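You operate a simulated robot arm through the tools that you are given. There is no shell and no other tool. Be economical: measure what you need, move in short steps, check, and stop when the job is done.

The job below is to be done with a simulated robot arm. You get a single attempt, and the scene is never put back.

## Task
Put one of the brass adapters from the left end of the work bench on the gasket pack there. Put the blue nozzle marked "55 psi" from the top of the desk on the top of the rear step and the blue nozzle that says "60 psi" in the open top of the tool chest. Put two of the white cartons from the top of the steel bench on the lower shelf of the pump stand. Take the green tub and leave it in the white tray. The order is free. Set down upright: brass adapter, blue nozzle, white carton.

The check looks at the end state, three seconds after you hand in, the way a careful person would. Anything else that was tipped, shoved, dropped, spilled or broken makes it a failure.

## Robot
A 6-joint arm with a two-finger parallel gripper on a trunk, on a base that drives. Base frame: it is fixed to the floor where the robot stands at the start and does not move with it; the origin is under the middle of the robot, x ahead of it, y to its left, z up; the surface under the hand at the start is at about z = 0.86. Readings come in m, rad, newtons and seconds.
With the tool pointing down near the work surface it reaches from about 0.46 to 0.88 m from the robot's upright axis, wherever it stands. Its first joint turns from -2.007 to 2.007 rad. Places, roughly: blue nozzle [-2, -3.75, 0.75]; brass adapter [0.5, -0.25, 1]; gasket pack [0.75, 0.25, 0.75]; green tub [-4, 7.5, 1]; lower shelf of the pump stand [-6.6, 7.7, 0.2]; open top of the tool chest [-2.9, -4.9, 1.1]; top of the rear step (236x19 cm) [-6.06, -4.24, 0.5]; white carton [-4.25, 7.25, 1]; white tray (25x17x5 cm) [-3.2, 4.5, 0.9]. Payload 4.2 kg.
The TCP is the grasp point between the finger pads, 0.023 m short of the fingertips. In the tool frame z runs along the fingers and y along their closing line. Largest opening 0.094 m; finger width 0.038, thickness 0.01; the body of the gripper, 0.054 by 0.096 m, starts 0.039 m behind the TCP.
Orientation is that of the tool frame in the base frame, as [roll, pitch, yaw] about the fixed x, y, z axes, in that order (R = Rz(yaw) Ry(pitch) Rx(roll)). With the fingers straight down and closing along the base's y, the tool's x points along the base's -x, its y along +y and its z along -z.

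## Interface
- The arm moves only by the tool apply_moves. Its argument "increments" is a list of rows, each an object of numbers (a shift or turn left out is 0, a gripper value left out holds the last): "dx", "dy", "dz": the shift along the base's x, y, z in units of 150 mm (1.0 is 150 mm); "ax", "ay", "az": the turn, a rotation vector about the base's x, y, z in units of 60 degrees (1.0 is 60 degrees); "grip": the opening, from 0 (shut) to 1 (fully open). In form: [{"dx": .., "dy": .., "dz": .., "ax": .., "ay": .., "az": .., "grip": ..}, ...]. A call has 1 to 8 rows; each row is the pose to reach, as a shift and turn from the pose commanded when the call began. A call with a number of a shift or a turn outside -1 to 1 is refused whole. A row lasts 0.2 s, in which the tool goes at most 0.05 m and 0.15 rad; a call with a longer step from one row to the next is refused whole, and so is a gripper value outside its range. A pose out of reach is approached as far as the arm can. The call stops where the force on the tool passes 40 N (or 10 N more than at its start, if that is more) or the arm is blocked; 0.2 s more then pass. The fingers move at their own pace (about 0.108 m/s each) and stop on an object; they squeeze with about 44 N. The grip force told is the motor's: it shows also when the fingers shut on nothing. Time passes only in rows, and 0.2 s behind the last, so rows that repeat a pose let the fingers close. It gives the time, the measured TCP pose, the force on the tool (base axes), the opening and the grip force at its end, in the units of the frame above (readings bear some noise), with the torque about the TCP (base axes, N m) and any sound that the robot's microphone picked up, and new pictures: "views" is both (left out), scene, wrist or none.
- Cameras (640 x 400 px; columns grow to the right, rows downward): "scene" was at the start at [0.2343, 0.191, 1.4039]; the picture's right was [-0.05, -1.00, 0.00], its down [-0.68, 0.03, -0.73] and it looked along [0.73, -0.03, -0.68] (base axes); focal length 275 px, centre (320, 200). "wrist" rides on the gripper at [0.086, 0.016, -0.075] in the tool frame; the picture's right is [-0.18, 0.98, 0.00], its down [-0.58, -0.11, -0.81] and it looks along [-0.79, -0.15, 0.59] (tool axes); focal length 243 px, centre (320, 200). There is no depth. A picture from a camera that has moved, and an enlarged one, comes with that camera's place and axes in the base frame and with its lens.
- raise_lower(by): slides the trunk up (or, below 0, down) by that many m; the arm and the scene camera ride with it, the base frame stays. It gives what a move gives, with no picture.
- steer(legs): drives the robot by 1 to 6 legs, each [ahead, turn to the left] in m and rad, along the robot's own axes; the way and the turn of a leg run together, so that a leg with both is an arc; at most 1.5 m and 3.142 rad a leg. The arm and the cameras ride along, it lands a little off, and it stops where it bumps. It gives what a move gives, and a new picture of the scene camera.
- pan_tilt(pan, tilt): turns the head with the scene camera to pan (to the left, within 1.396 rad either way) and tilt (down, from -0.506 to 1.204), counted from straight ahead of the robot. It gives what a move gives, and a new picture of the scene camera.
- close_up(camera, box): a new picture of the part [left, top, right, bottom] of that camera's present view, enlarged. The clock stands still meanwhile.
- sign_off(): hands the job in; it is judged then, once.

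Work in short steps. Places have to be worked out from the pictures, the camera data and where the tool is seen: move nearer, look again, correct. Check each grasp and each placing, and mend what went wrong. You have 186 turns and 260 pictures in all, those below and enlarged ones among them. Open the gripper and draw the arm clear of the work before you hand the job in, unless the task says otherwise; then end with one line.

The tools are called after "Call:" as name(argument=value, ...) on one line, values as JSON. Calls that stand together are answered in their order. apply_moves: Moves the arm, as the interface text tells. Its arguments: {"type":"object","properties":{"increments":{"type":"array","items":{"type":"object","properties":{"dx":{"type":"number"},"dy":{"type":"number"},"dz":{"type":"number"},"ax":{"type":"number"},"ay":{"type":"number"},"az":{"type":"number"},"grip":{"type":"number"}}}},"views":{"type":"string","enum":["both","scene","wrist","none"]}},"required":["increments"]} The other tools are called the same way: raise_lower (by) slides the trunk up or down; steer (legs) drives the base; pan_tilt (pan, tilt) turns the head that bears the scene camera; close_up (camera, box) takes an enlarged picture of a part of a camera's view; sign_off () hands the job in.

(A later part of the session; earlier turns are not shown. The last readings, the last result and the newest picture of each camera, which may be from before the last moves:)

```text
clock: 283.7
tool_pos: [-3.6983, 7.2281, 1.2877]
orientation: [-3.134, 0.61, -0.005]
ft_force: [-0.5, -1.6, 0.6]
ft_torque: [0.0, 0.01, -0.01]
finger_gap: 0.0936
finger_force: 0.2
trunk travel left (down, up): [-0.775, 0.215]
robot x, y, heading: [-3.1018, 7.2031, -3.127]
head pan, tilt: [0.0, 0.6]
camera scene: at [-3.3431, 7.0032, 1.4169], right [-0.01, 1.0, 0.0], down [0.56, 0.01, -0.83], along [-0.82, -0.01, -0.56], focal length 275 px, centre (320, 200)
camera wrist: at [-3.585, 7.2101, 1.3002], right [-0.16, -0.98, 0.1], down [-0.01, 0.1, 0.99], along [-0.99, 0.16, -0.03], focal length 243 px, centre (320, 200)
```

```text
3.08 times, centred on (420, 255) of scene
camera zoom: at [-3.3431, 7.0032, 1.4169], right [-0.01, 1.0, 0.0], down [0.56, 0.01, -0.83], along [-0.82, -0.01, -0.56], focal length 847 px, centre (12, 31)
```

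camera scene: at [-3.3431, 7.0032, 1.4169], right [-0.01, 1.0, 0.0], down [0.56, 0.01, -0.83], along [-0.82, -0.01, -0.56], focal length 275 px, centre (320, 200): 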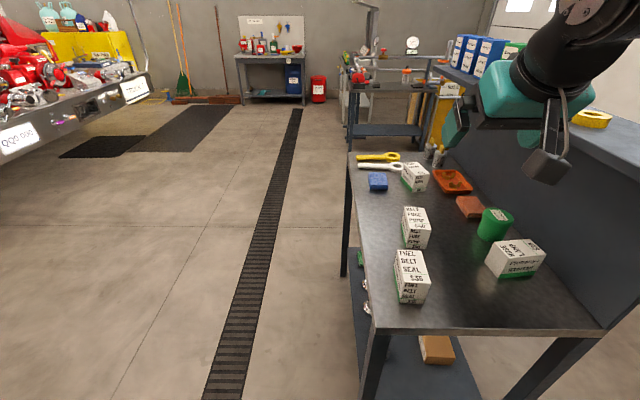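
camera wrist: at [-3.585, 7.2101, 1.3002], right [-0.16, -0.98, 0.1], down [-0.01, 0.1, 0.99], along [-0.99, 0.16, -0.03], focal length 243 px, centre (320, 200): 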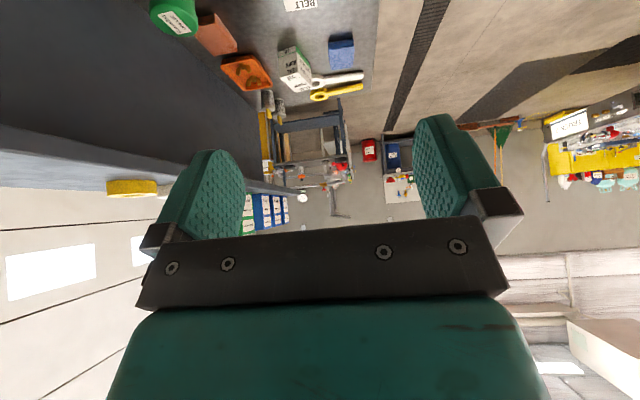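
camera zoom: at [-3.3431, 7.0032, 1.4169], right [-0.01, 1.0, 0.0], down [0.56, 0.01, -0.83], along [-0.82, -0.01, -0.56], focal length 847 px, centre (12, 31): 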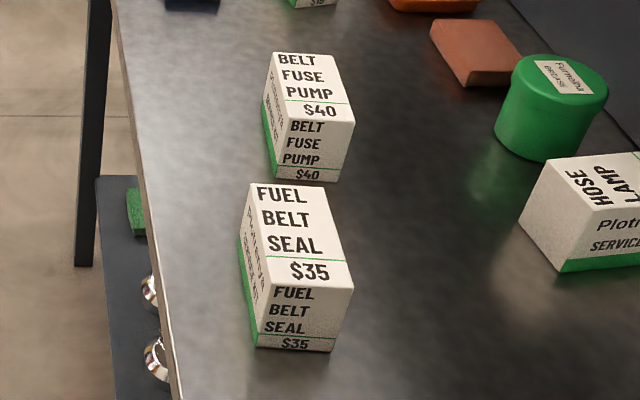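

Bench z≈0.875; carton centre (-3.773, 7.208), size ~0.098×0.060×0.07, yaw ≈-6°. I'll align and descend to just above it.

Call:
apply_moves(increments=[{"dx": -0.1, "dy": -0.04, "dz": -0.2, "az": -0.09}, {"dx": -0.2, "dy": -0.08, "dz": -0.45, "az": -0.09}, {"dx": -0.35, "dy": -0.12, "dz": -0.7, "az": -0.09}, {"dx": -0.413, "dy": -0.14, "dz": -0.95, "az": -0.09}, {"dx": -0.413, "dy": -0.14, "dz": -1, "az": -0.09}], views="none")

Call:
apply_moves(increments=[{"dz": -0.3}, {"dz": -0.6}, {"dz": -0.75}, {"dz": -0.75}])

```text
clock: 284.9
tool_pos: [-3.7608, 7.2084, 1.1387]
orientation: [-3.136, 0.609, -0.101]
ft_force: [0.7, 0.0, -0.5]
ft_torque: [0.04, -0.02, 0.02]
finger_gap: 0.094
finger_force: 0.0
trunk travel left (down, up): [-0.775, 0.215]
robot x, y, heading: [-3.1071, 7.2014, -3.133]
head pan, tilt: [0.0, 0.6]
```

```text
clock: 285.9
tool_pos: [-3.7603, 7.2076, 1.0259]
orientation: [-3.135, 0.607, -0.101]
ft_force: [0.0, 0.2, 0.5]
ft_torque: [0.0, -0.02, -0.03]
finger_gap: 0.0938
finger_force: 0.0
trunk travel left (down, up): [-0.775, 0.215]
robot x, y, heading: [-3.1048, 7.2002, -3.132]
head pan, tilt: [0.0, 0.6]
camera scene: at [-3.3431, 7.0032, 1.4169], right [-0.01, 1.0, 0.0], down [0.56, 0.01, -0.83], along [-0.82, -0.01, -0.56], focal length 275 px, centre (320, 200)
camera wrist: at [-3.6494, 7.1792, 1.0374], right [-0.25, -0.96, 0.1], down [-0.01, 0.1, 0.99], along [-0.97, 0.25, -0.03], focal length 243 px, centre (320, 200)
```

scene: 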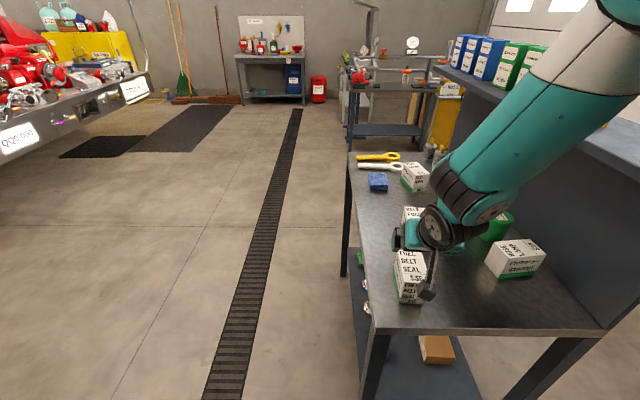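
wrist: 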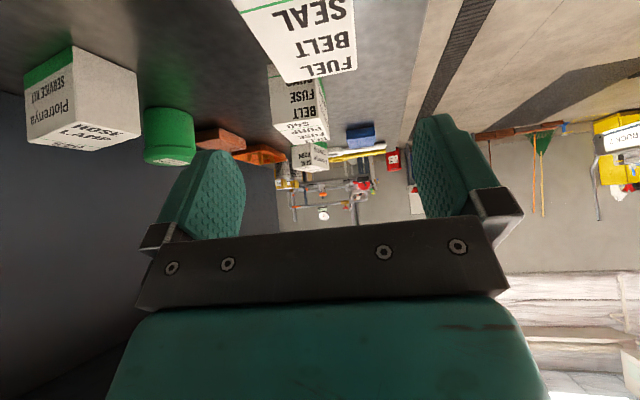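

Alignment confirmed. Descend to z=0.93 and close.

Call:
apply_moves(increments=[{"dz": -0.25}, {"dz": -0.5}, {"dz": -0.64}, {"dz": -0.64}, {"dz": -0.64, "grip": 0.3}, {"dz": -0.64, "grip": 0.3}, {"dz": -0.64, "grip": 0}, {"dz": -0.64, "grip": 0}])

```text
clock: 287.7
tool_pos: [-3.7609, 7.2059, 0.9316]
orientation: [-3.136, 0.609, -0.102]
ft_force: [-0.7, -1.0, -0.4]
ft_torque: [-0.06, 0.12, 0.0]
finger_gap: 0.0575
finger_force: 43.8
trunk travel left (down, up): [-0.775, 0.215]
robot x, y, heading: [-3.1066, 7.2017, -3.129]
head pan, tilt: [0.0, 0.6]
camera scene: at [-3.3432, 7.0032, 1.4169], right [-0.01, 1.0, 0.0], down [0.56, 0.01, -0.83], along [-0.82, -0.01, -0.57], focal length 275 px, centre (320, 200)
camera wrist: at [-3.6499, 7.1772, 0.9429], right [-0.25, -0.96, 0.1], down [-0.01, 0.1, 0.99], along [-0.97, 0.25, -0.03], focal length 243 px, centre (320, 200)
```

scene: 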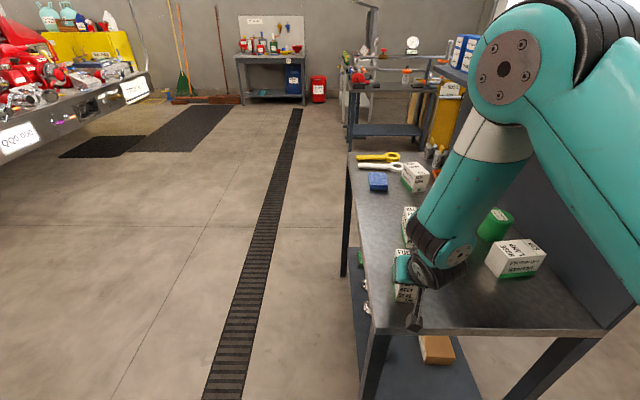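
wrist: 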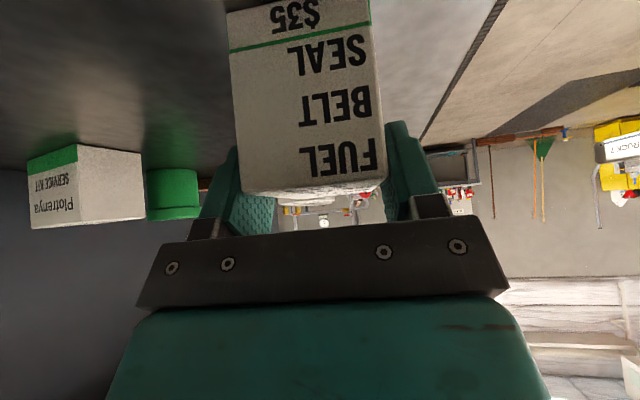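

Gripped at 57.5 mm. Lift vertically and check it stays level.

Call:
apply_moves(increments=[{"dz": 0.15}, {"dz": 0.4}, {"dz": 0.7}, {"dz": 1}, {"dz": 1}], views="none")

Call:
apply_moves(increments=[{"dz": 0.2, "dx": 0.1}, {"dz": 0.4, "dx": 0.3}, {"dz": 0.6, "dx": 0.5}, {"dz": 0.6, "dx": 0.6}, {"dz": 0.6, "dx": 0.6}])

```text
clock: 288.9
tool_pos: [-3.7608, 7.2087, 1.0817]
orientation: [-3.134, 0.606, -0.101]
ft_force: [-1.0, 0.1, -3.1]
ft_torque: [0.01, -0.07, 0.01]
finger_gap: 0.0578
finger_force: 44.1
trunk travel left (down, up): [-0.775, 0.215]
robot x, y, heading: [-3.1058, 7.1987, -3.132]
head pan, tilt: [0.0, 0.6]
```

```text
clock: 290.1
tool_pos: [-3.672, 7.2073, 1.1711]
orientation: [-3.136, 0.605, -0.101]
ft_force: [0.6, 0.0, -2.3]
ft_torque: [-0.01, -0.09, -0.02]
finger_gap: 0.0581
finger_force: 43.5
trunk travel left (down, up): [-0.775, 0.215]
robot x, y, heading: [-3.1064, 7.2003, -3.133]
head pan, tilt: [0.0, 0.6]
camera scene: at [-3.3433, 7.0032, 1.4169], right [-0.01, 1.0, 0.0], down [0.56, 0.01, -0.82], along [-0.82, -0.01, -0.57], focal length 275 px, centre (320, 200)
camera wrist: at [-3.5606, 7.1796, 1.182], right [-0.25, -0.96, 0.1], down [-0.01, 0.1, 0.99], along [-0.97, 0.25, -0.03], focal length 243 px, centre (320, 200)
```

scene: 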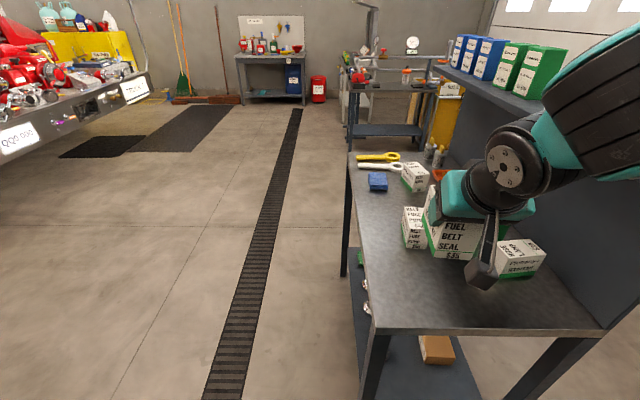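
wrist: 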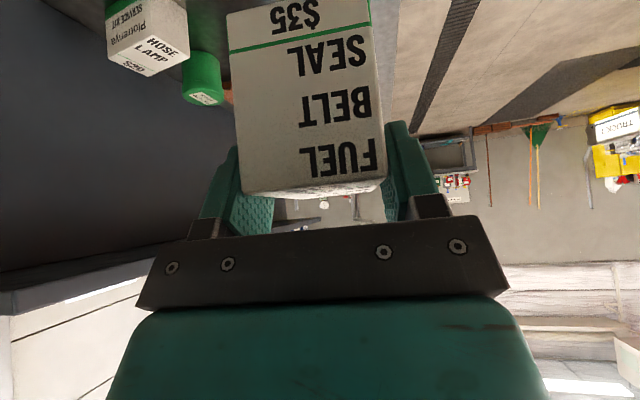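

Level and secure. Drive around the bench's front to the pump stand's east side.

Call:
steer(legs=[[-0.3, 0], [0, 0.7], [1.15, 0], [0, -0.71], [1.45, 0]])

Call:
steer(legs=[[0, -1.14]])

```text
clock: 308.3
tool_pos: [-5.6884, 6.4811, 1.1721]
orientation: [-3.134, 0.608, -0.132]
ft_force: [-0.2, 0.3, -2.6]
ft_torque: [-0.03, -0.07, 0.02]
finger_gap: 0.0576
finger_force: 44.0
trunk travel left (down, up): [-0.775, 0.215]
robot x, y, heading: [-5.1249, 6.4528, 3.125]
head pan, tilt: [0.0, 0.6]
camera scene: at [-5.3659, 6.2662, 1.4169], right [0.02, 1.0, 0.0], down [0.56, -0.01, -0.82], along [-0.82, 0.01, -0.57], focal length 275 px, centre (320, 200)
```

scene: 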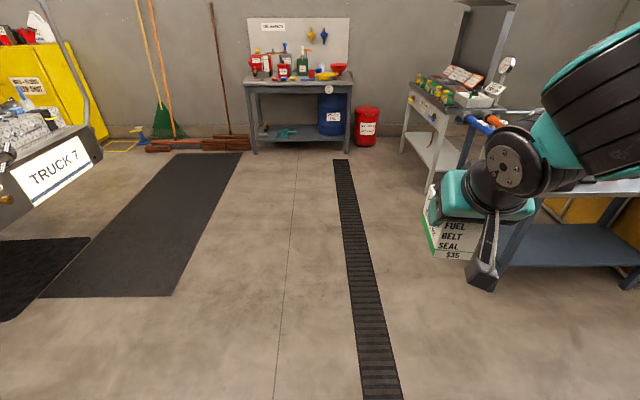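

```text
clock: 311.6
tool_pos: [-5.329, 6.9845, 1.1706]
orientation: [-3.134, 0.607, -1.285]
ft_force: [-0.7, 0.5, -3.1]
ft_torque: [-0.1, -0.01, -0.02]
finger_gap: 0.0577
finger_force: 43.6
trunk travel left (down, up): [-0.775, 0.215]
robot x, y, heading: [-5.1215, 6.4551, 1.972]
head pan, tilt: [0.0, 0.6]
camera scene: at [-5.3949, 6.6025, 1.4169], right [0.92, 0.39, 0.0], down [0.22, -0.52, -0.82], along [-0.32, 0.76, -0.57], focal length 275 px, centre (320, 200)
```

scene: 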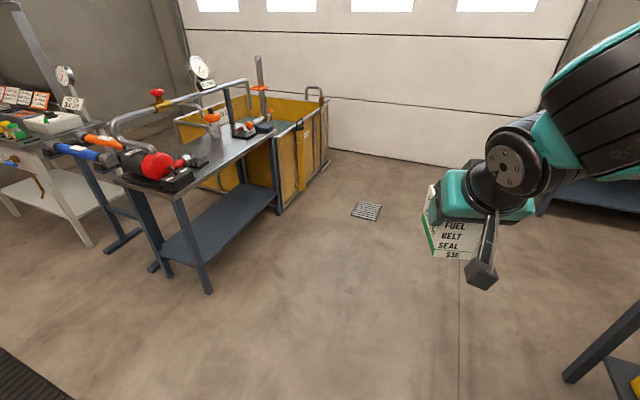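

The stand's east legs are at x≈-6.43, y 7.32–8.19; shelf z≈0.22, top ≈0.70. Drive to (-5.75,7.73) and face it.

Call:
steer(legs=[[0, 0.05], [1.4, 0], [0, 1.12]])

Call:
raise_lower(by=-0.5)

Call:
pan_tilt(pan=0, tilt=0.6)

```text
clock: 321.8
tool_pos: [-6.291, 7.7191, 1.1712]
orientation: [-3.135, 0.608, -0.097]
ft_force: [-0.2, -0.6, -2.6]
ft_torque: [0.0, -0.08, -0.02]
finger_gap: 0.0578
finger_force: 43.9
trunk travel left (down, up): [-0.775, 0.215]
robot x, y, heading: [-5.723, 7.7154, -3.125]
head pan, tilt: [0.0, 0.6]
camera scene: at [-5.9613, 7.5156, 1.4169], right [-0.02, 1.0, 0.0], down [0.56, 0.01, -0.82], along [-0.82, -0.02, -0.57], focal length 275 px, centre (320, 200)
```

scene: 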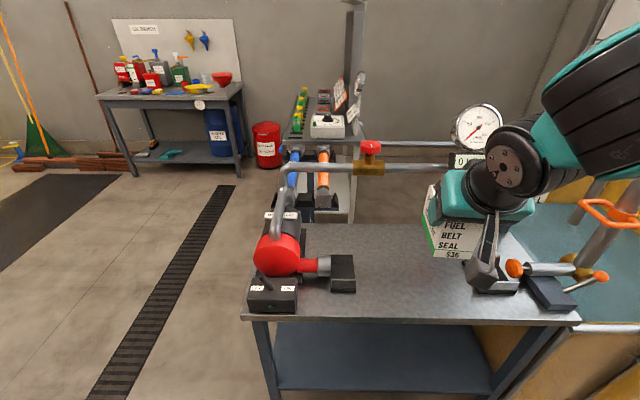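

```text
refused: -0.5 is not a number from -0.4 to 0.4
```

```text
clock: 322.4
tool_pos: [-6.2914, 7.7188, 1.1704]
orientation: [-3.134, 0.607, -0.094]
ft_force: [0.1, 0.3, -3.0]
ft_torque: [0.0, -0.07, 0.04]
finger_gap: 0.0576
finger_force: 43.9
trunk travel left (down, up): [-0.775, 0.215]
robot x, y, heading: [-5.7239, 7.7145, -3.122]
head pan, tilt: [0.0, 0.6]
camera scene: at [-5.9613, 7.5156, 1.4169], right [-0.02, 1.0, 0.0], down [0.56, 0.01, -0.82], along [-0.82, -0.02, -0.57], focal length 275 px, centre (320, 200)
```

scene: 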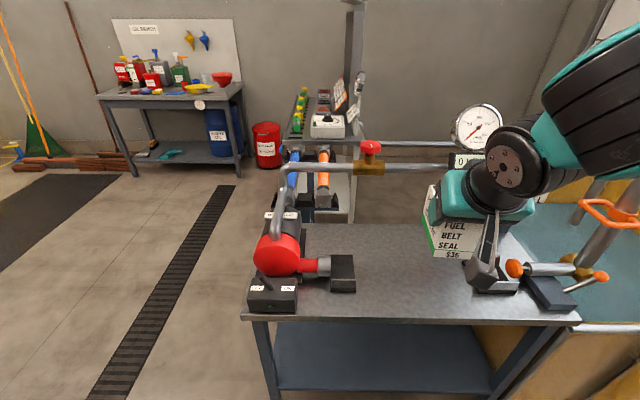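

Clear in front of the stand's edge (x≈-6.41). I'll lower the trunk in two steps, keeping the carton outside the edge.

Call:
apply_moves(increments=[{"dx": 0.2}], views="none")

Call:
raise_lower(by=-0.4)

Call:
raise_lower(by=-0.25)

Call:
pan_tilt(pan=-0.1, tilt=0.5)

```text
clock: 322.8
tool_pos: [-6.2619, 7.7176, 1.1707]
orientation: [-3.134, 0.606, -0.094]
ft_force: [-0.9, 0.0, -3.9]
ft_torque: [-0.04, -0.1, 0.01]
finger_gap: 0.0579
finger_force: 43.8
trunk travel left (down, up): [-0.775, 0.215]
robot x, y, heading: [-5.7252, 7.7149, -3.123]
head pan, tilt: [0.0, 0.6]
```

```text
clock: 326.6
tool_pos: [-6.2612, 7.7168, 0.7704]
orientation: [-3.134, 0.606, -0.096]
ft_force: [-0.1, 0.3, -2.6]
ft_torque: [0.0, -0.07, -0.04]
finger_gap: 0.0578
finger_force: 43.9
trunk travel left (down, up): [-0.375, 0.615]
robot x, y, heading: [-5.7241, 7.7151, -3.121]
head pan, tilt: [0.0, 0.6]
```

```text
clock: 329.2
tool_pos: [-6.2607, 7.7176, 0.5197]
orientation: [-3.135, 0.607, -0.096]
ft_force: [0.0, -0.4, -3.4]
ft_torque: [-0.01, -0.02, 0.03]
finger_gap: 0.0577
finger_force: 44.0
trunk travel left (down, up): [-0.125, 0.865]
robot x, y, heading: [-5.7244, 7.7133, -3.128]
head pan, tilt: [0.0, 0.6]
```

```text
clock: 329.9
tool_pos: [-6.2614, 7.7184, 0.5204]
orientation: [-3.135, 0.607, -0.096]
ft_force: [0.0, 0.1, -2.8]
ft_torque: [-0.03, -0.06, 0.03]
finger_gap: 0.0579
finger_force: 43.8
trunk travel left (down, up): [-0.125, 0.865]
robot x, y, heading: [-5.7235, 7.7147, -3.121]
head pan, tilt: [-0.099, 0.499]
camera scene: at [-5.9635, 7.5245, 0.7759], right [0.08, 1.0, 0.0], down [0.48, -0.04, -0.88], along [-0.87, 0.07, -0.48], focal length 275 px, centre (320, 200)
```

scene: 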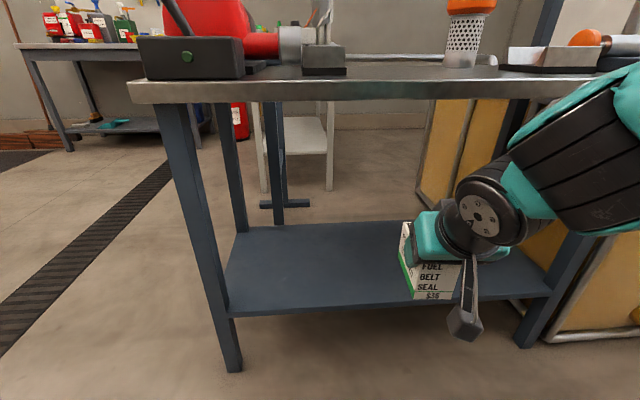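

Good view of the shelf (x -6.43…-6.79, z≈0.22, slab bottom ≈0.70). Lower to TCP z≈0.33, then insert.

Call:
apply_moves(increments=[{"dz": -0.3}, {"dz": -0.6}, {"dz": -0.9}, {"dz": -1}, {"dz": -1}], views="none")

Call:
apply_moves(increments=[{"dz": -0.2, "dx": -0.1}, {"dz": -0.3, "dx": -0.35}, {"dz": -0.3, "dx": -0.6}, {"dz": -0.3, "dx": -0.8}, {"dz": -0.3, "dx": -0.8}])

```text
clock: 331.1
tool_pos: [-6.2902, 7.7047, 0.3677]
orientation: [-3.136, 0.608, -0.095]
ft_force: [-0.6, -0.6, -2.7]
ft_torque: [0.01, -0.07, -0.02]
finger_gap: 0.0577
finger_force: 44.1
out of reach, approached as far as the arm can: row 1, 2, 3, 4, 5
trunk travel left (down, up): [-0.125, 0.865]
robot x, y, heading: [-5.722, 7.7141, -3.12]
head pan, tilt: [-0.099, 0.499]
```

```text
clock: 332.3
tool_pos: [-6.4104, 7.7047, 0.3236]
orientation: [-3.135, 0.606, -0.093]
ft_force: [-0.4, 0.5, -3.3]
ft_torque: [0.0, -0.08, -0.01]
finger_gap: 0.058
finger_force: 43.5
trunk travel left (down, up): [-0.125, 0.865]
robot x, y, heading: [-5.7227, 7.7131, -3.124]
head pan, tilt: [-0.099, 0.499]
camera scene: at [-5.9635, 7.5246, 0.776], right [0.08, 1.0, 0.0], down [0.48, -0.04, -0.88], along [-0.88, 0.07, -0.48], focal length 275 px, centre (320, 200)
camera wrist: at [-6.3006, 7.6764, 0.3348], right [-0.25, -0.96, 0.1], down [-0.01, 0.1, 0.99], along [-0.97, 0.25, -0.03], focal length 243 px, centre (320, 200)
```

scene: 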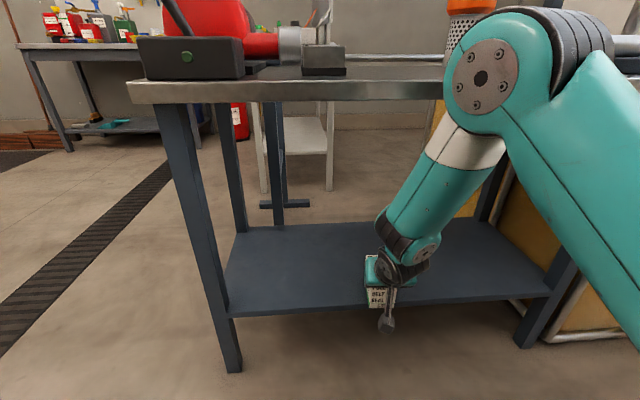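
wrist: 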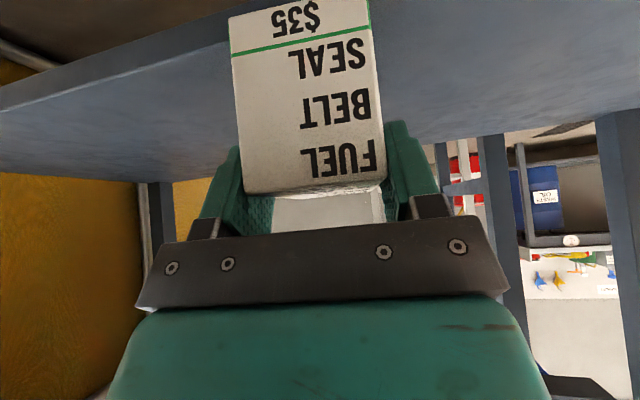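

The elbow would come close to the slab edge if I keep extending from here. Backing the base 0.13 m gives a flatter forearm; then I extend again.

Call:
steer(legs=[[-0.14, 0]])

Call:
apply_moves(increments=[{"dx": -0.25}, {"dx": -0.5}, {"dx": -0.75}, {"dx": -0.9}, {"dx": -0.9}])

```text
clock: 333.6
tool_pos: [-6.2722, 7.7071, 0.3235]
orientation: [-3.134, 0.607, -0.097]
ft_force: [-0.1, -0.6, -2.1]
ft_torque: [-0.03, -0.04, 0.0]
finger_gap: 0.0575
finger_force: 44.0
trunk travel left (down, up): [-0.125, 0.865]
robot x, y, heading: [-5.5853, 7.7149, -3.126]
head pan, tilt: [-0.099, 0.499]
camera scene: at [-5.8241, 7.5272, 0.776], right [0.08, 1.0, 0.0], down [0.48, -0.04, -0.88], along [-0.88, 0.07, -0.48], focal length 275 px, centre (320, 200)
```

scene: 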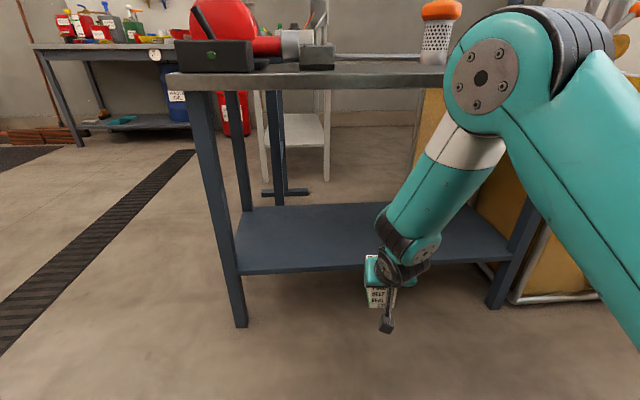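

```text
clock: 334.8
tool_pos: [-6.4071, 7.7064, 0.3247]
orientation: [-3.134, 0.605, -0.095]
ft_force: [-0.3, 0.0, -3.3]
ft_torque: [0.0, -0.07, 0.0]
finger_gap: 0.0578
finger_force: 44.1
trunk travel left (down, up): [-0.125, 0.865]
robot x, y, heading: [-5.586, 7.7173, -3.126]
head pan, tilt: [-0.099, 0.499]
camera scene: at [-5.8241, 7.5272, 0.776], right [0.08, 1.0, 0.0], down [0.48, -0.04, -0.88], along [-0.88, 0.07, -0.48], focal length 275 px, centre (320, 200)
camera wrist: at [-6.2954, 7.6795, 0.3349], right [-0.25, -0.96, 0.1], down [-0.01, 0.1, 0.99], along [-0.97, 0.25, -0.03], focal length 243 px, centre (320, 200)
```

scene: 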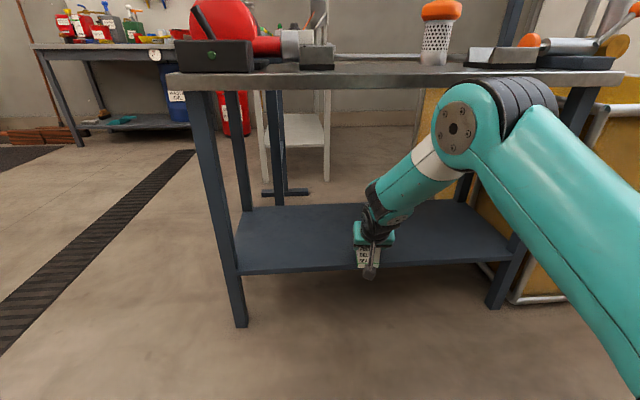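
wrist: 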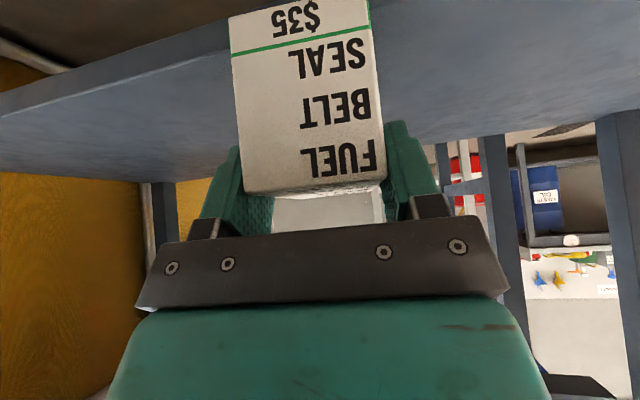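

Elbow is now below the slab. Continue inserting to x≈-6.53.

Call:
apply_moves(increments=[{"dx": -0.25}, {"dx": -0.5}, {"dx": -0.75}, {"dx": -0.82}, {"dx": -0.82}])

```text
clock: 336.0
tool_pos: [-6.5313, 7.7069, 0.3256]
orientation: [-3.134, 0.607, -0.096]
ft_force: [-0.2, -0.1, -3.1]
ft_torque: [0.01, -0.07, -0.01]
finger_gap: 0.058
finger_force: 43.5
trunk travel left (down, up): [-0.125, 0.865]
robot x, y, heading: [-5.5848, 7.7171, -3.124]
head pan, tilt: [-0.099, 0.499]
camera scene: at [-5.8241, 7.5272, 0.776], right [0.08, 1.0, 0.0], down [0.48, -0.04, -0.88], along [-0.88, 0.07, -0.48], focal length 275 px, centre (320, 200)
camera wrist: at [-6.4188, 7.6787, 0.3365], right [-0.25, -0.96, 0.1], down [-0.01, 0.1, 0.99], along [-0.97, 0.25, -0.03], focal length 243 px, centre (320, 200)
```

scene: 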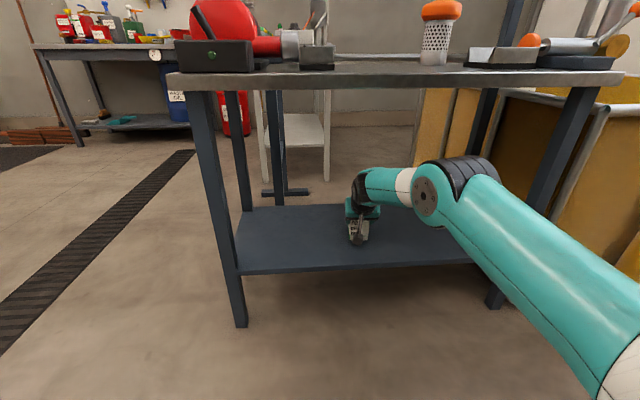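
wrist: 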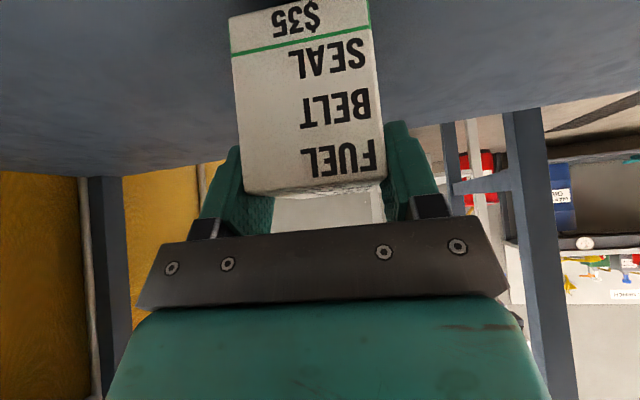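

Well placed under the slab. Lower slowly to contact (expected z≈0.276).

Call:
apply_moves(increments=[{"dz": -0.1}, {"dz": -0.2}, {"dz": -0.26}, {"dz": -0.3}, {"dz": -0.34}, {"dz": -0.36}], views="wrist")

```text
clock: 336.6
tool_pos: [-6.5356, 7.7056, 0.3094]
orientation: [-3.14, 0.627, -0.1]
ft_force: [5.5, 1.4, 12.6]
ft_torque: [-0.08, -0.79, 0.06]
finger_gap: 0.0576
finger_force: 44.0
trunk travel left (down, up): [-0.125, 0.865]
robot x, y, heading: [-5.5857, 7.7194, -3.125]
head pan, tilt: [-0.099, 0.499]
stopped in row 2: the force on the tool passed its limit at 46 N (the readings are from after the stop); the commanded pose is now the measured one
camera wrist: at [-6.4235, 7.6779, 0.3195], right [-0.25, -0.96, 0.11], down [0.01, 0.11, 0.99], along [-0.97, 0.25, -0.01], focal length 243 px, centre (320, 200)
```

wrist: 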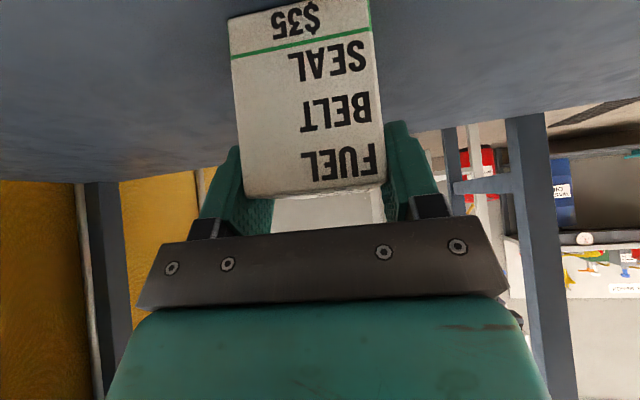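

Contact came at z≈0.31, earlier than expected. I'll enlarge the scene view to see whether the carton or the camera touches.

Call:
close_up(camera="scene", box=[310, 170, 420, 270])

```text
4.00 times, centred on (365, 220) of scene
camera zoom: at [-5.8236, 7.5272, 0.7762], right [0.08, 1.0, 0.0], down [0.48, -0.04, -0.88], along [-0.88, 0.07, -0.48], focal length 1101 px, centre (140, 120)
```

zoom: 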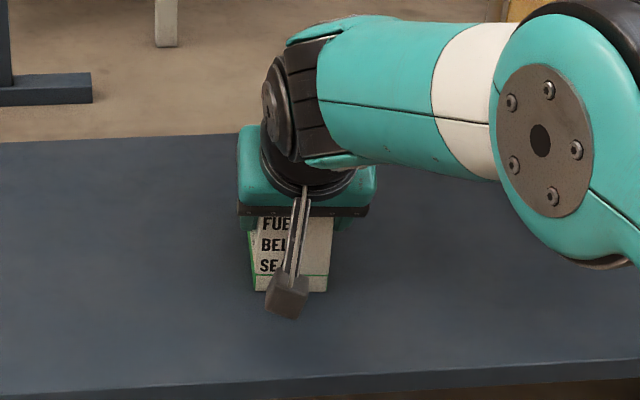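

Computation puts the carton's bottom at z≈0.25 — it is the carton resting on the shelf (camera 4 cm above it). Level the small pitch, then release and back out along the tool axis.

Call:
apply_moves(increments=[{"ay": -0.018, "dz": 0.0}, {"ay": -0.018, "dz": 0.0}], views="none")

```text
clock: 337.2
tool_pos: [-6.5347, 7.7065, 0.3098]
orientation: [-3.137, 0.609, -0.099]
ft_force: [-6.0, -0.6, 15.5]
ft_torque: [0.12, 0.42, 0.13]
finger_gap: 0.0567
finger_force: 44.5
trunk travel left (down, up): [-0.125, 0.865]
robot x, y, heading: [-5.5849, 7.7173, -3.124]
head pan, tilt: [-0.099, 0.499]
```

Resting level. Open, withdraw along the tool axis, then out toward +x.

Call:
apply_moves(increments=[{"dz": 0.005}, {"dz": 0.005, "grip": 0.85}, {"dz": 0.005, "grip": 0.85}, {"dz": 0.005, "grip": 0.85}, {"dx": 0.13, "dz": 0.18, "grip": 0.85}, {"dx": 0.28, "dz": 0.4, "grip": 0.85}, {"dx": 0.55, "dz": 0.45, "grip": 0.85}, {"dx": 0.85, "dz": 0.45, "grip": 0.85}])

```text
clock: 339.0
tool_pos: [-6.4048, 7.7027, 0.3756]
orientation: [-3.139, 0.607, -0.1]
ft_force: [0.5, 0.8, 0.1]
ft_torque: [-0.02, 0.03, 0.04]
finger_gap: 0.08
finger_force: 0.0
trunk travel left (down, up): [-0.125, 0.865]
robot x, y, heading: [-5.587, 7.7166, -3.121]
head pan, tilt: [-0.099, 0.499]
camera scene: at [-5.8241, 7.5272, 0.7759], right [0.08, 1.0, 0.0], down [0.48, -0.04, -0.88], along [-0.88, 0.07, -0.48], focal length 275 px, centre (320, 200)
camera wrist: at [-6.2943, 7.6758, 0.3874], right [-0.25, -0.96, 0.1], down [-0.01, 0.11, 0.99], along [-0.97, 0.25, -0.03], focal length 243 px, centre (320, 200)
```

scene: 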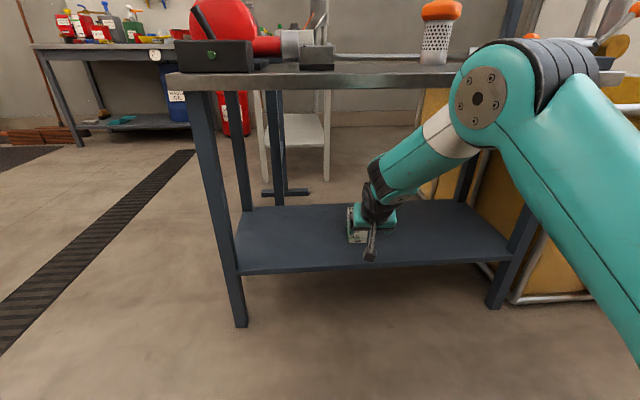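
wrist: 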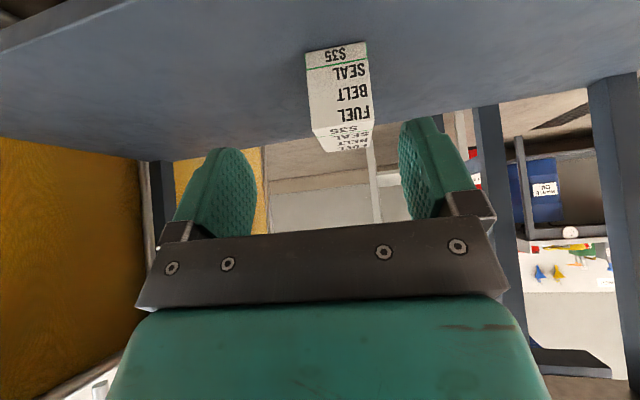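

Carton 1 stands upright on the shelf. Back away, raise, and retract the arm.

Call:
steer(legs=[[-0.3, 0]])

Call:
apply_moves(increments=[{"dz": 0.15, "dx": 0.2}, {"dz": 0.3, "dx": 0.45}, {"dz": 0.5, "dx": 0.7}, {"dz": 0.7, "dx": 0.9}, {"dz": 0.9, "dx": 1, "grip": 1}, {"dz": 1, "dx": 1, "grip": 1}], views="none")

Call:
raise_lower(by=0.4)

Call:
raise_lower(by=0.25)

Call:
steer(legs=[[0, 1.7], [1.25, 0], [0, 1.42]])

```text
clock: 341.0
tool_pos: [-6.1086, 7.7089, 0.3755]
orientation: [-3.138, 0.605, -0.101]
ft_force: [-0.1, 0.2, 0.1]
ft_torque: [0.01, -0.01, 0.01]
finger_gap: 0.0798
finger_force: 0.1
trunk travel left (down, up): [-0.125, 0.865]
robot x, y, heading: [-5.2865, 7.719, -3.126]
head pan, tilt: [-0.099, 0.499]
camera scene: at [-5.5276, 7.5327, 0.776], right [0.08, 1.0, 0.0], down [0.48, -0.04, -0.88], along [-0.87, 0.07, -0.48], focal length 275 px, centre (320, 200)
```

scene: 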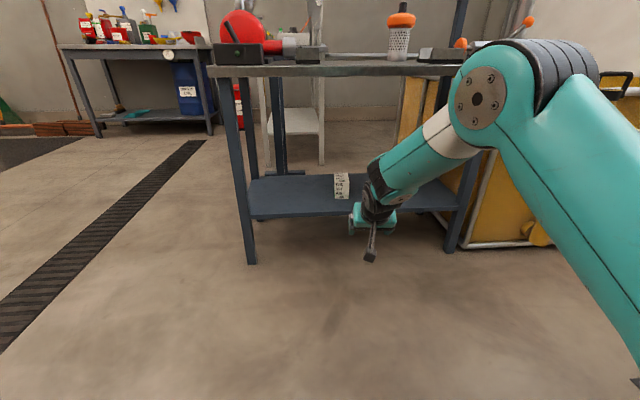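

```text
clock: 342.4
tool_pos: [-5.9584, 7.71, 0.5256]
orientation: [-3.138, 0.606, -0.1]
ft_force: [-0.3, 0.5, -0.4]
ft_torque: [0.03, -0.02, -0.02]
finger_gap: 0.0941
finger_force: 0.2
trunk travel left (down, up): [-0.125, 0.865]
robot x, y, heading: [-5.2892, 7.7262, -3.127]
head pan, tilt: [-0.099, 0.499]
```

```text
clock: 346.3
tool_pos: [-5.9578, 7.7089, 0.9253]
orientation: [-3.137, 0.606, -0.098]
ft_force: [0.4, 0.5, 0.5]
ft_torque: [-0.01, -0.01, 0.02]
finger_gap: 0.094
finger_force: 0.0
trunk travel left (down, up): [-0.525, 0.465]
robot x, y, heading: [-5.2847, 7.7209, -3.123]
head pan, tilt: [-0.099, 0.499]
```

```text
clock: 348.8
tool_pos: [-5.9595, 7.71, 1.1757]
orientation: [-3.138, 0.606, -0.1]
ft_force: [-0.3, -0.7, 0.2]
ft_torque: [0.02, -0.01, -0.02]
finger_gap: 0.0939
finger_force: 0.1
trunk travel left (down, up): [-0.775, 0.215]
robot x, y, heading: [-5.2862, 7.721, -3.121]
head pan, tilt: [-0.099, 0.499]
```

```text
clock: 362.8
tool_pos: [-4.3936, 6.5268, 1.1771]
orientation: [-3.138, 0.605, 3.071]
ft_force: [0.9, -0.2, 0.1]
ft_torque: [0.01, 0.03, 0.0]
finger_gap: 0.094
finger_force: 0.1
trunk travel left (down, up): [-0.775, 0.215]
robot x, y, heading: [-5.0613, 6.496, 0.053]
head pan, tilt: [-0.099, 0.499]
camera scene: at [-4.8309, 6.6905, 1.426], right [-0.05, -1.0, 0.0], down [-0.48, 0.03, -0.88], along [0.88, -0.05, -0.48], focal length 275 px, centre (320, 200)
```

scene: 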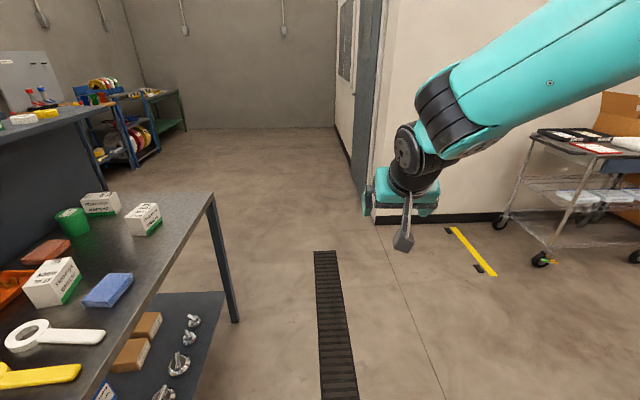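

Carry on round to the bench's east end for the second carton.

Call:
steer(legs=[[0, -0.1], [1.45, 0], [0, 0.87], [1.15, 0], [0, 2.31]])

Call:
pan_tilt(pan=0, tilt=0.6)

```text
clock: 384.1
tool_pos: [-3.4509, 7.2246, 1.1752]
orientation: [-3.137, 0.604, -0.085]
ft_force: [0.0, -0.1, 0.0]
ft_torque: [-0.01, -0.01, 0.0]
finger_gap: 0.0939
finger_force: 0.0
trunk travel left (down, up): [-0.775, 0.215]
robot x, y, heading: [-2.7807, 7.243, -3.112]
head pan, tilt: [-0.099, 0.499]
camera scene: at [-3.0192, 7.0535, 1.426], right [0.07, 1.0, 0.0], down [0.48, -0.03, -0.88], along [-0.88, 0.06, -0.48], focal length 275 px, centre (320, 200)
```

scene: 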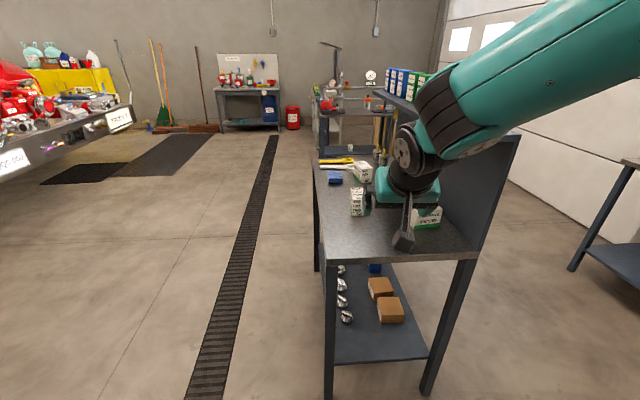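

```text
clock: 384.8
tool_pos: [-3.4521, 7.2246, 1.1756]
orientation: [-3.138, 0.604, -0.086]
ft_force: [0.4, -0.4, 0.5]
ft_torque: [0.01, -0.04, -0.04]
finger_gap: 0.0942
finger_force: 0.0
trunk travel left (down, up): [-0.775, 0.215]
robot x, y, heading: [-2.7815, 7.2489, -3.109]
head pan, tilt: [0.0, 0.6]
camera scene: at [-3.0168, 7.0446, 1.4169], right [-0.03, 1.0, 0.0], down [0.56, 0.02, -0.83], along [-0.82, -0.02, -0.56], focal length 275 px, centre (320, 200)
```

scene: 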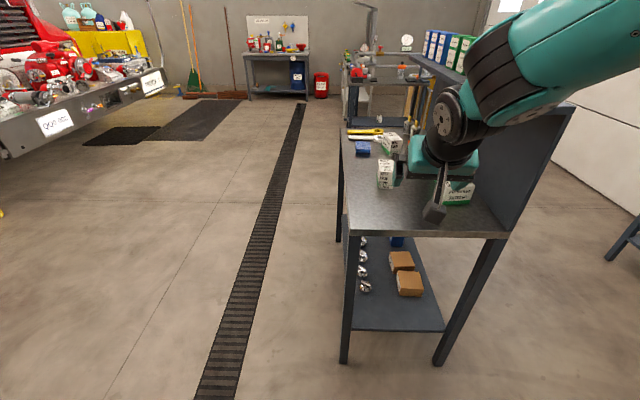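

Advance 0.49 m and re-check the carton's location.

Call:
steer(legs=[[0.49, -0.02]])

Call:
close_up(camera="scene", box=[350, 190, 470, 310])

```text
clock: 387.8
tool_pos: [-3.9554, 7.2276, 1.1749]
orientation: [-3.139, 0.607, -0.106]
ft_force: [-0.4, 1.1, 0.1]
ft_torque: [0.0, 0.02, 0.0]
finger_gap: 0.0943
finger_force: 0.1
trunk travel left (down, up): [-0.775, 0.215]
robot x, y, heading: [-3.2829, 7.2358, -3.134]
head pan, tilt: [0.0, 0.6]
camera scene: at [-3.5239, 7.0395, 1.4169], right [-0.01, 1.0, 0.0], down [0.56, 0.01, -0.83], along [-0.82, -0.01, -0.56], focal length 275 px, centre (320, 200)
```

scene: 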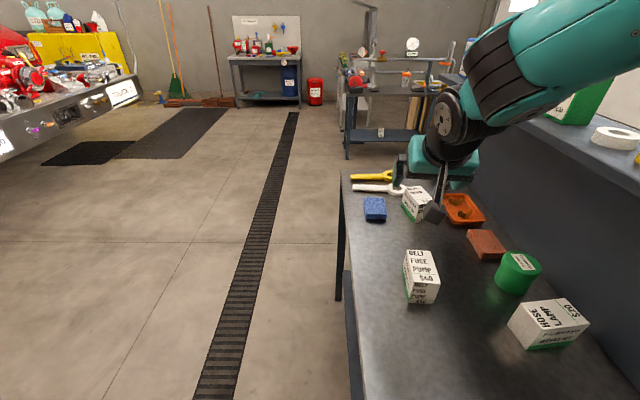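

```text
3.33 times, centred on (410, 250) of scene
camera zoom: at [-3.5239, 7.0395, 1.4169], right [-0.01, 1.0, 0.0], down [0.56, 0.01, -0.83], along [-0.82, -0.01, -0.56], focal length 918 px, centre (20, 33)
```

zoom: 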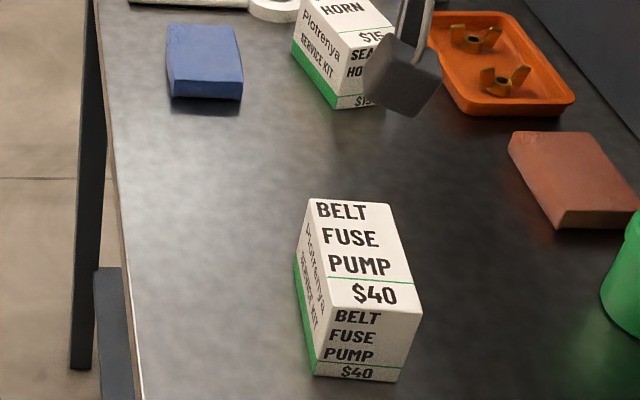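

Carton 2 centre ≈(-3.954,7.266), yaw matches the tool. Move above (z≈1.03), checking with the wrist view.

Call:
apply_moves(increments=[{"dx": 0.093, "dy": 0.24, "dz": -0.15}, {"dx": 0.093, "dy": 0.24, "dz": -0.45}, {"dx": 0.093, "dy": 0.24, "dz": -0.75}, {"dx": 0.093, "dy": 0.24, "dz": -0.97}, {"dx": 0.093, "dy": 0.24, "dz": -0.97}], views="wrist")

```text
clock: 389.0
tool_pos: [-3.9419, 7.263, 1.0299]
orientation: [-3.139, 0.606, -0.108]
ft_force: [-0.6, 0.2, 0.4]
ft_torque: [-0.03, -0.01, 0.0]
finger_gap: 0.0942
finger_force: 0.0
trunk travel left (down, up): [-0.775, 0.215]
robot x, y, heading: [-3.2831, 7.2348, -3.136]
head pan, tilt: [0.0, 0.6]
camera wrist: at [-3.8306, 7.2353, 1.0407], right [-0.26, -0.96, 0.1], down [-0.01, 0.11, 0.99], along [-0.97, 0.26, -0.03], focal length 243 px, centre (320, 200)
```

wrist: 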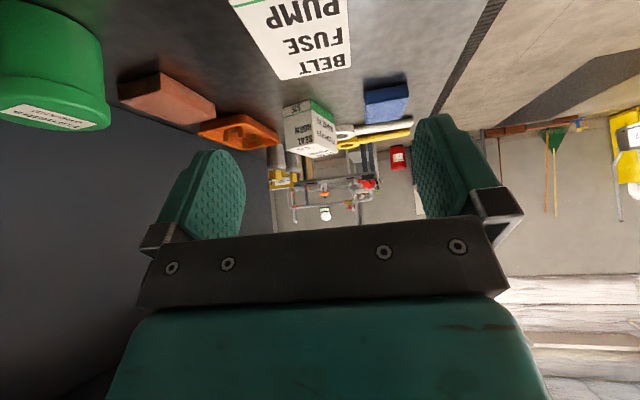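

Aligned within a few mm. Descend and close.

Call:
apply_moves(increments=[{"dy": 0.02, "dz": -0.25}, {"dy": 0.02, "dz": -0.5}, {"dy": 0.02, "dz": -0.66}, {"dy": 0.02, "dz": -0.66}, {"dy": 0.02, "dz": -0.66, "grip": 0.3}, {"dy": 0.02, "dz": -0.66, "grip": 0.3}, {"dy": 0.02, "dz": -0.66, "grip": 0}, {"dy": 0.02, "dz": -0.66, "grip": 0}], views="wrist")

Call:
apply_moves(increments=[{"dz": 0.15}, {"dz": 0.4}, {"dz": 0.7}, {"dz": 1}, {"dz": 1}], views="none")

Call:
apply_moves(increments=[{"dz": 0.2, "dx": 0.1}, {"dz": 0.4, "dx": 0.3}, {"dz": 0.6, "dx": 0.5}, {"dz": 0.6, "dx": 0.7}, {"dz": 0.6, "dx": 0.7}])

```text
clock: 390.8
tool_pos: [-3.9418, 7.2668, 0.9317]
orientation: [-3.137, 0.605, -0.105]
ft_force: [0.1, -0.5, 0.5]
ft_torque: [-0.04, -0.02, -0.01]
finger_gap: 0.0578
finger_force: 44.4
trunk travel left (down, up): [-0.775, 0.215]
robot x, y, heading: [-3.2846, 7.2363, -3.131]
head pan, tilt: [0.0, 0.6]
camera wrist: at [-3.8308, 7.2386, 0.9432], right [-0.26, -0.96, 0.1], down [-0.01, 0.11, 0.99], along [-0.97, 0.26, -0.04], focal length 243 px, centre (320, 200)
```

wrist: 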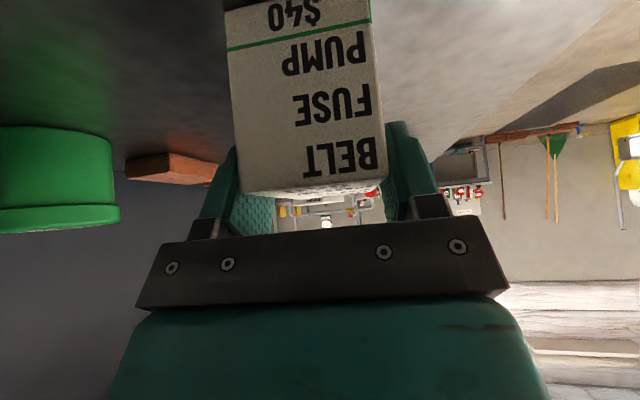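

```text
clock: 392.0
tool_pos: [-3.9413, 7.2675, 1.0819]
orientation: [-3.139, 0.607, -0.106]
ft_force: [-0.4, -0.3, -1.6]
ft_torque: [-0.04, -0.1, 0.0]
finger_gap: 0.0576
finger_force: 43.6
trunk travel left (down, up): [-0.775, 0.215]
robot x, y, heading: [-3.2802, 7.2365, -3.132]
head pan, tilt: [0.0, 0.6]
```

```text
clock: 393.2
tool_pos: [-3.8372, 7.2685, 1.1723]
orientation: [-3.138, 0.605, -0.106]
ft_force: [-0.6, 0.1, -2.5]
ft_torque: [-0.01, -0.07, -0.01]
finger_gap: 0.0578
finger_force: 44.4
trunk travel left (down, up): [-0.775, 0.215]
robot x, y, heading: [-3.2832, 7.2393, -3.133]
head pan, tilt: [0.0, 0.6]
camera scene: at [-3.5241, 7.0396, 1.4169], right [-0.01, 1.0, 0.0], down [0.57, 0.01, -0.82], along [-0.82, -0.01, -0.57], focal length 275 px, centre (320, 200)
camera wrist: at [-3.7256, 7.2392, 1.1846], right [-0.26, -0.96, 0.1], down [-0.01, 0.11, 0.99], along [-0.97, 0.26, -0.03], focal length 243 px, centre (320, 200)
```

scene: 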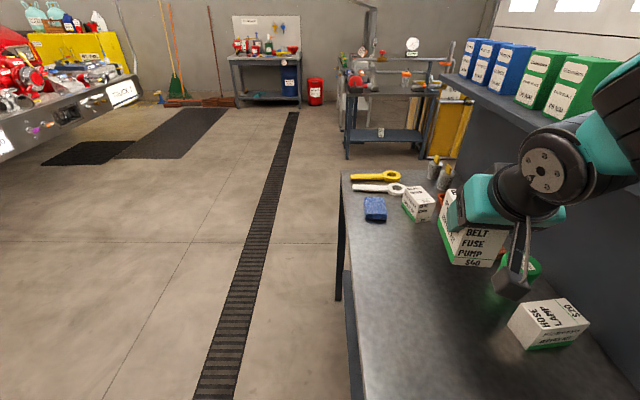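
wrist: 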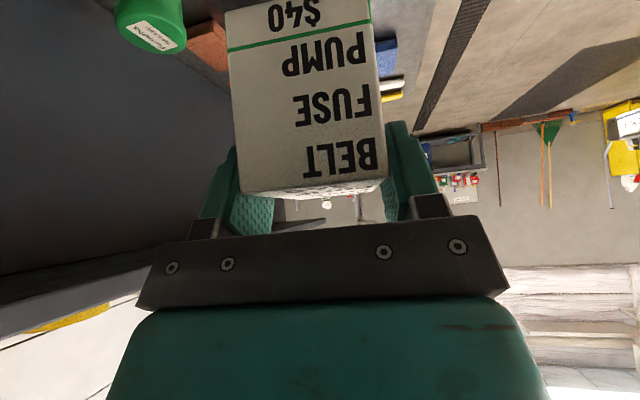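

Carton 2 is held. Drive the same route to the stand.

Call:
steer(legs=[[-0.46, 0], [0, 0.7], [1.17, 0], [0, -0.71], [1.45, 0]])

```text
clock: 412.1
tool_pos: [-5.7058, 6.4658, 1.173]
orientation: [-3.139, 0.605, -0.101]
ft_force: [-1.0, 0.3, -3.1]
ft_torque: [-0.02, -0.09, 0.06]
finger_gap: 0.0578
finger_force: 44.3
trunk travel left (down, up): [-0.775, 0.215]
robot x, y, heading: [-5.1529, 6.4384, -3.129]
head pan, tilt: [0.0, 0.6]
camera scene: at [-5.3915, 6.2386, 1.4169], right [-0.02, 1.0, 0.0], down [0.56, 0.01, -0.82], along [-0.82, -0.01, -0.57], focal length 275 px, centre (320, 200)
```

scene: 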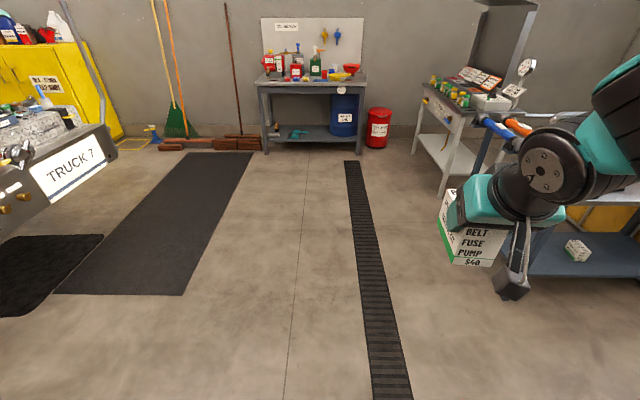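

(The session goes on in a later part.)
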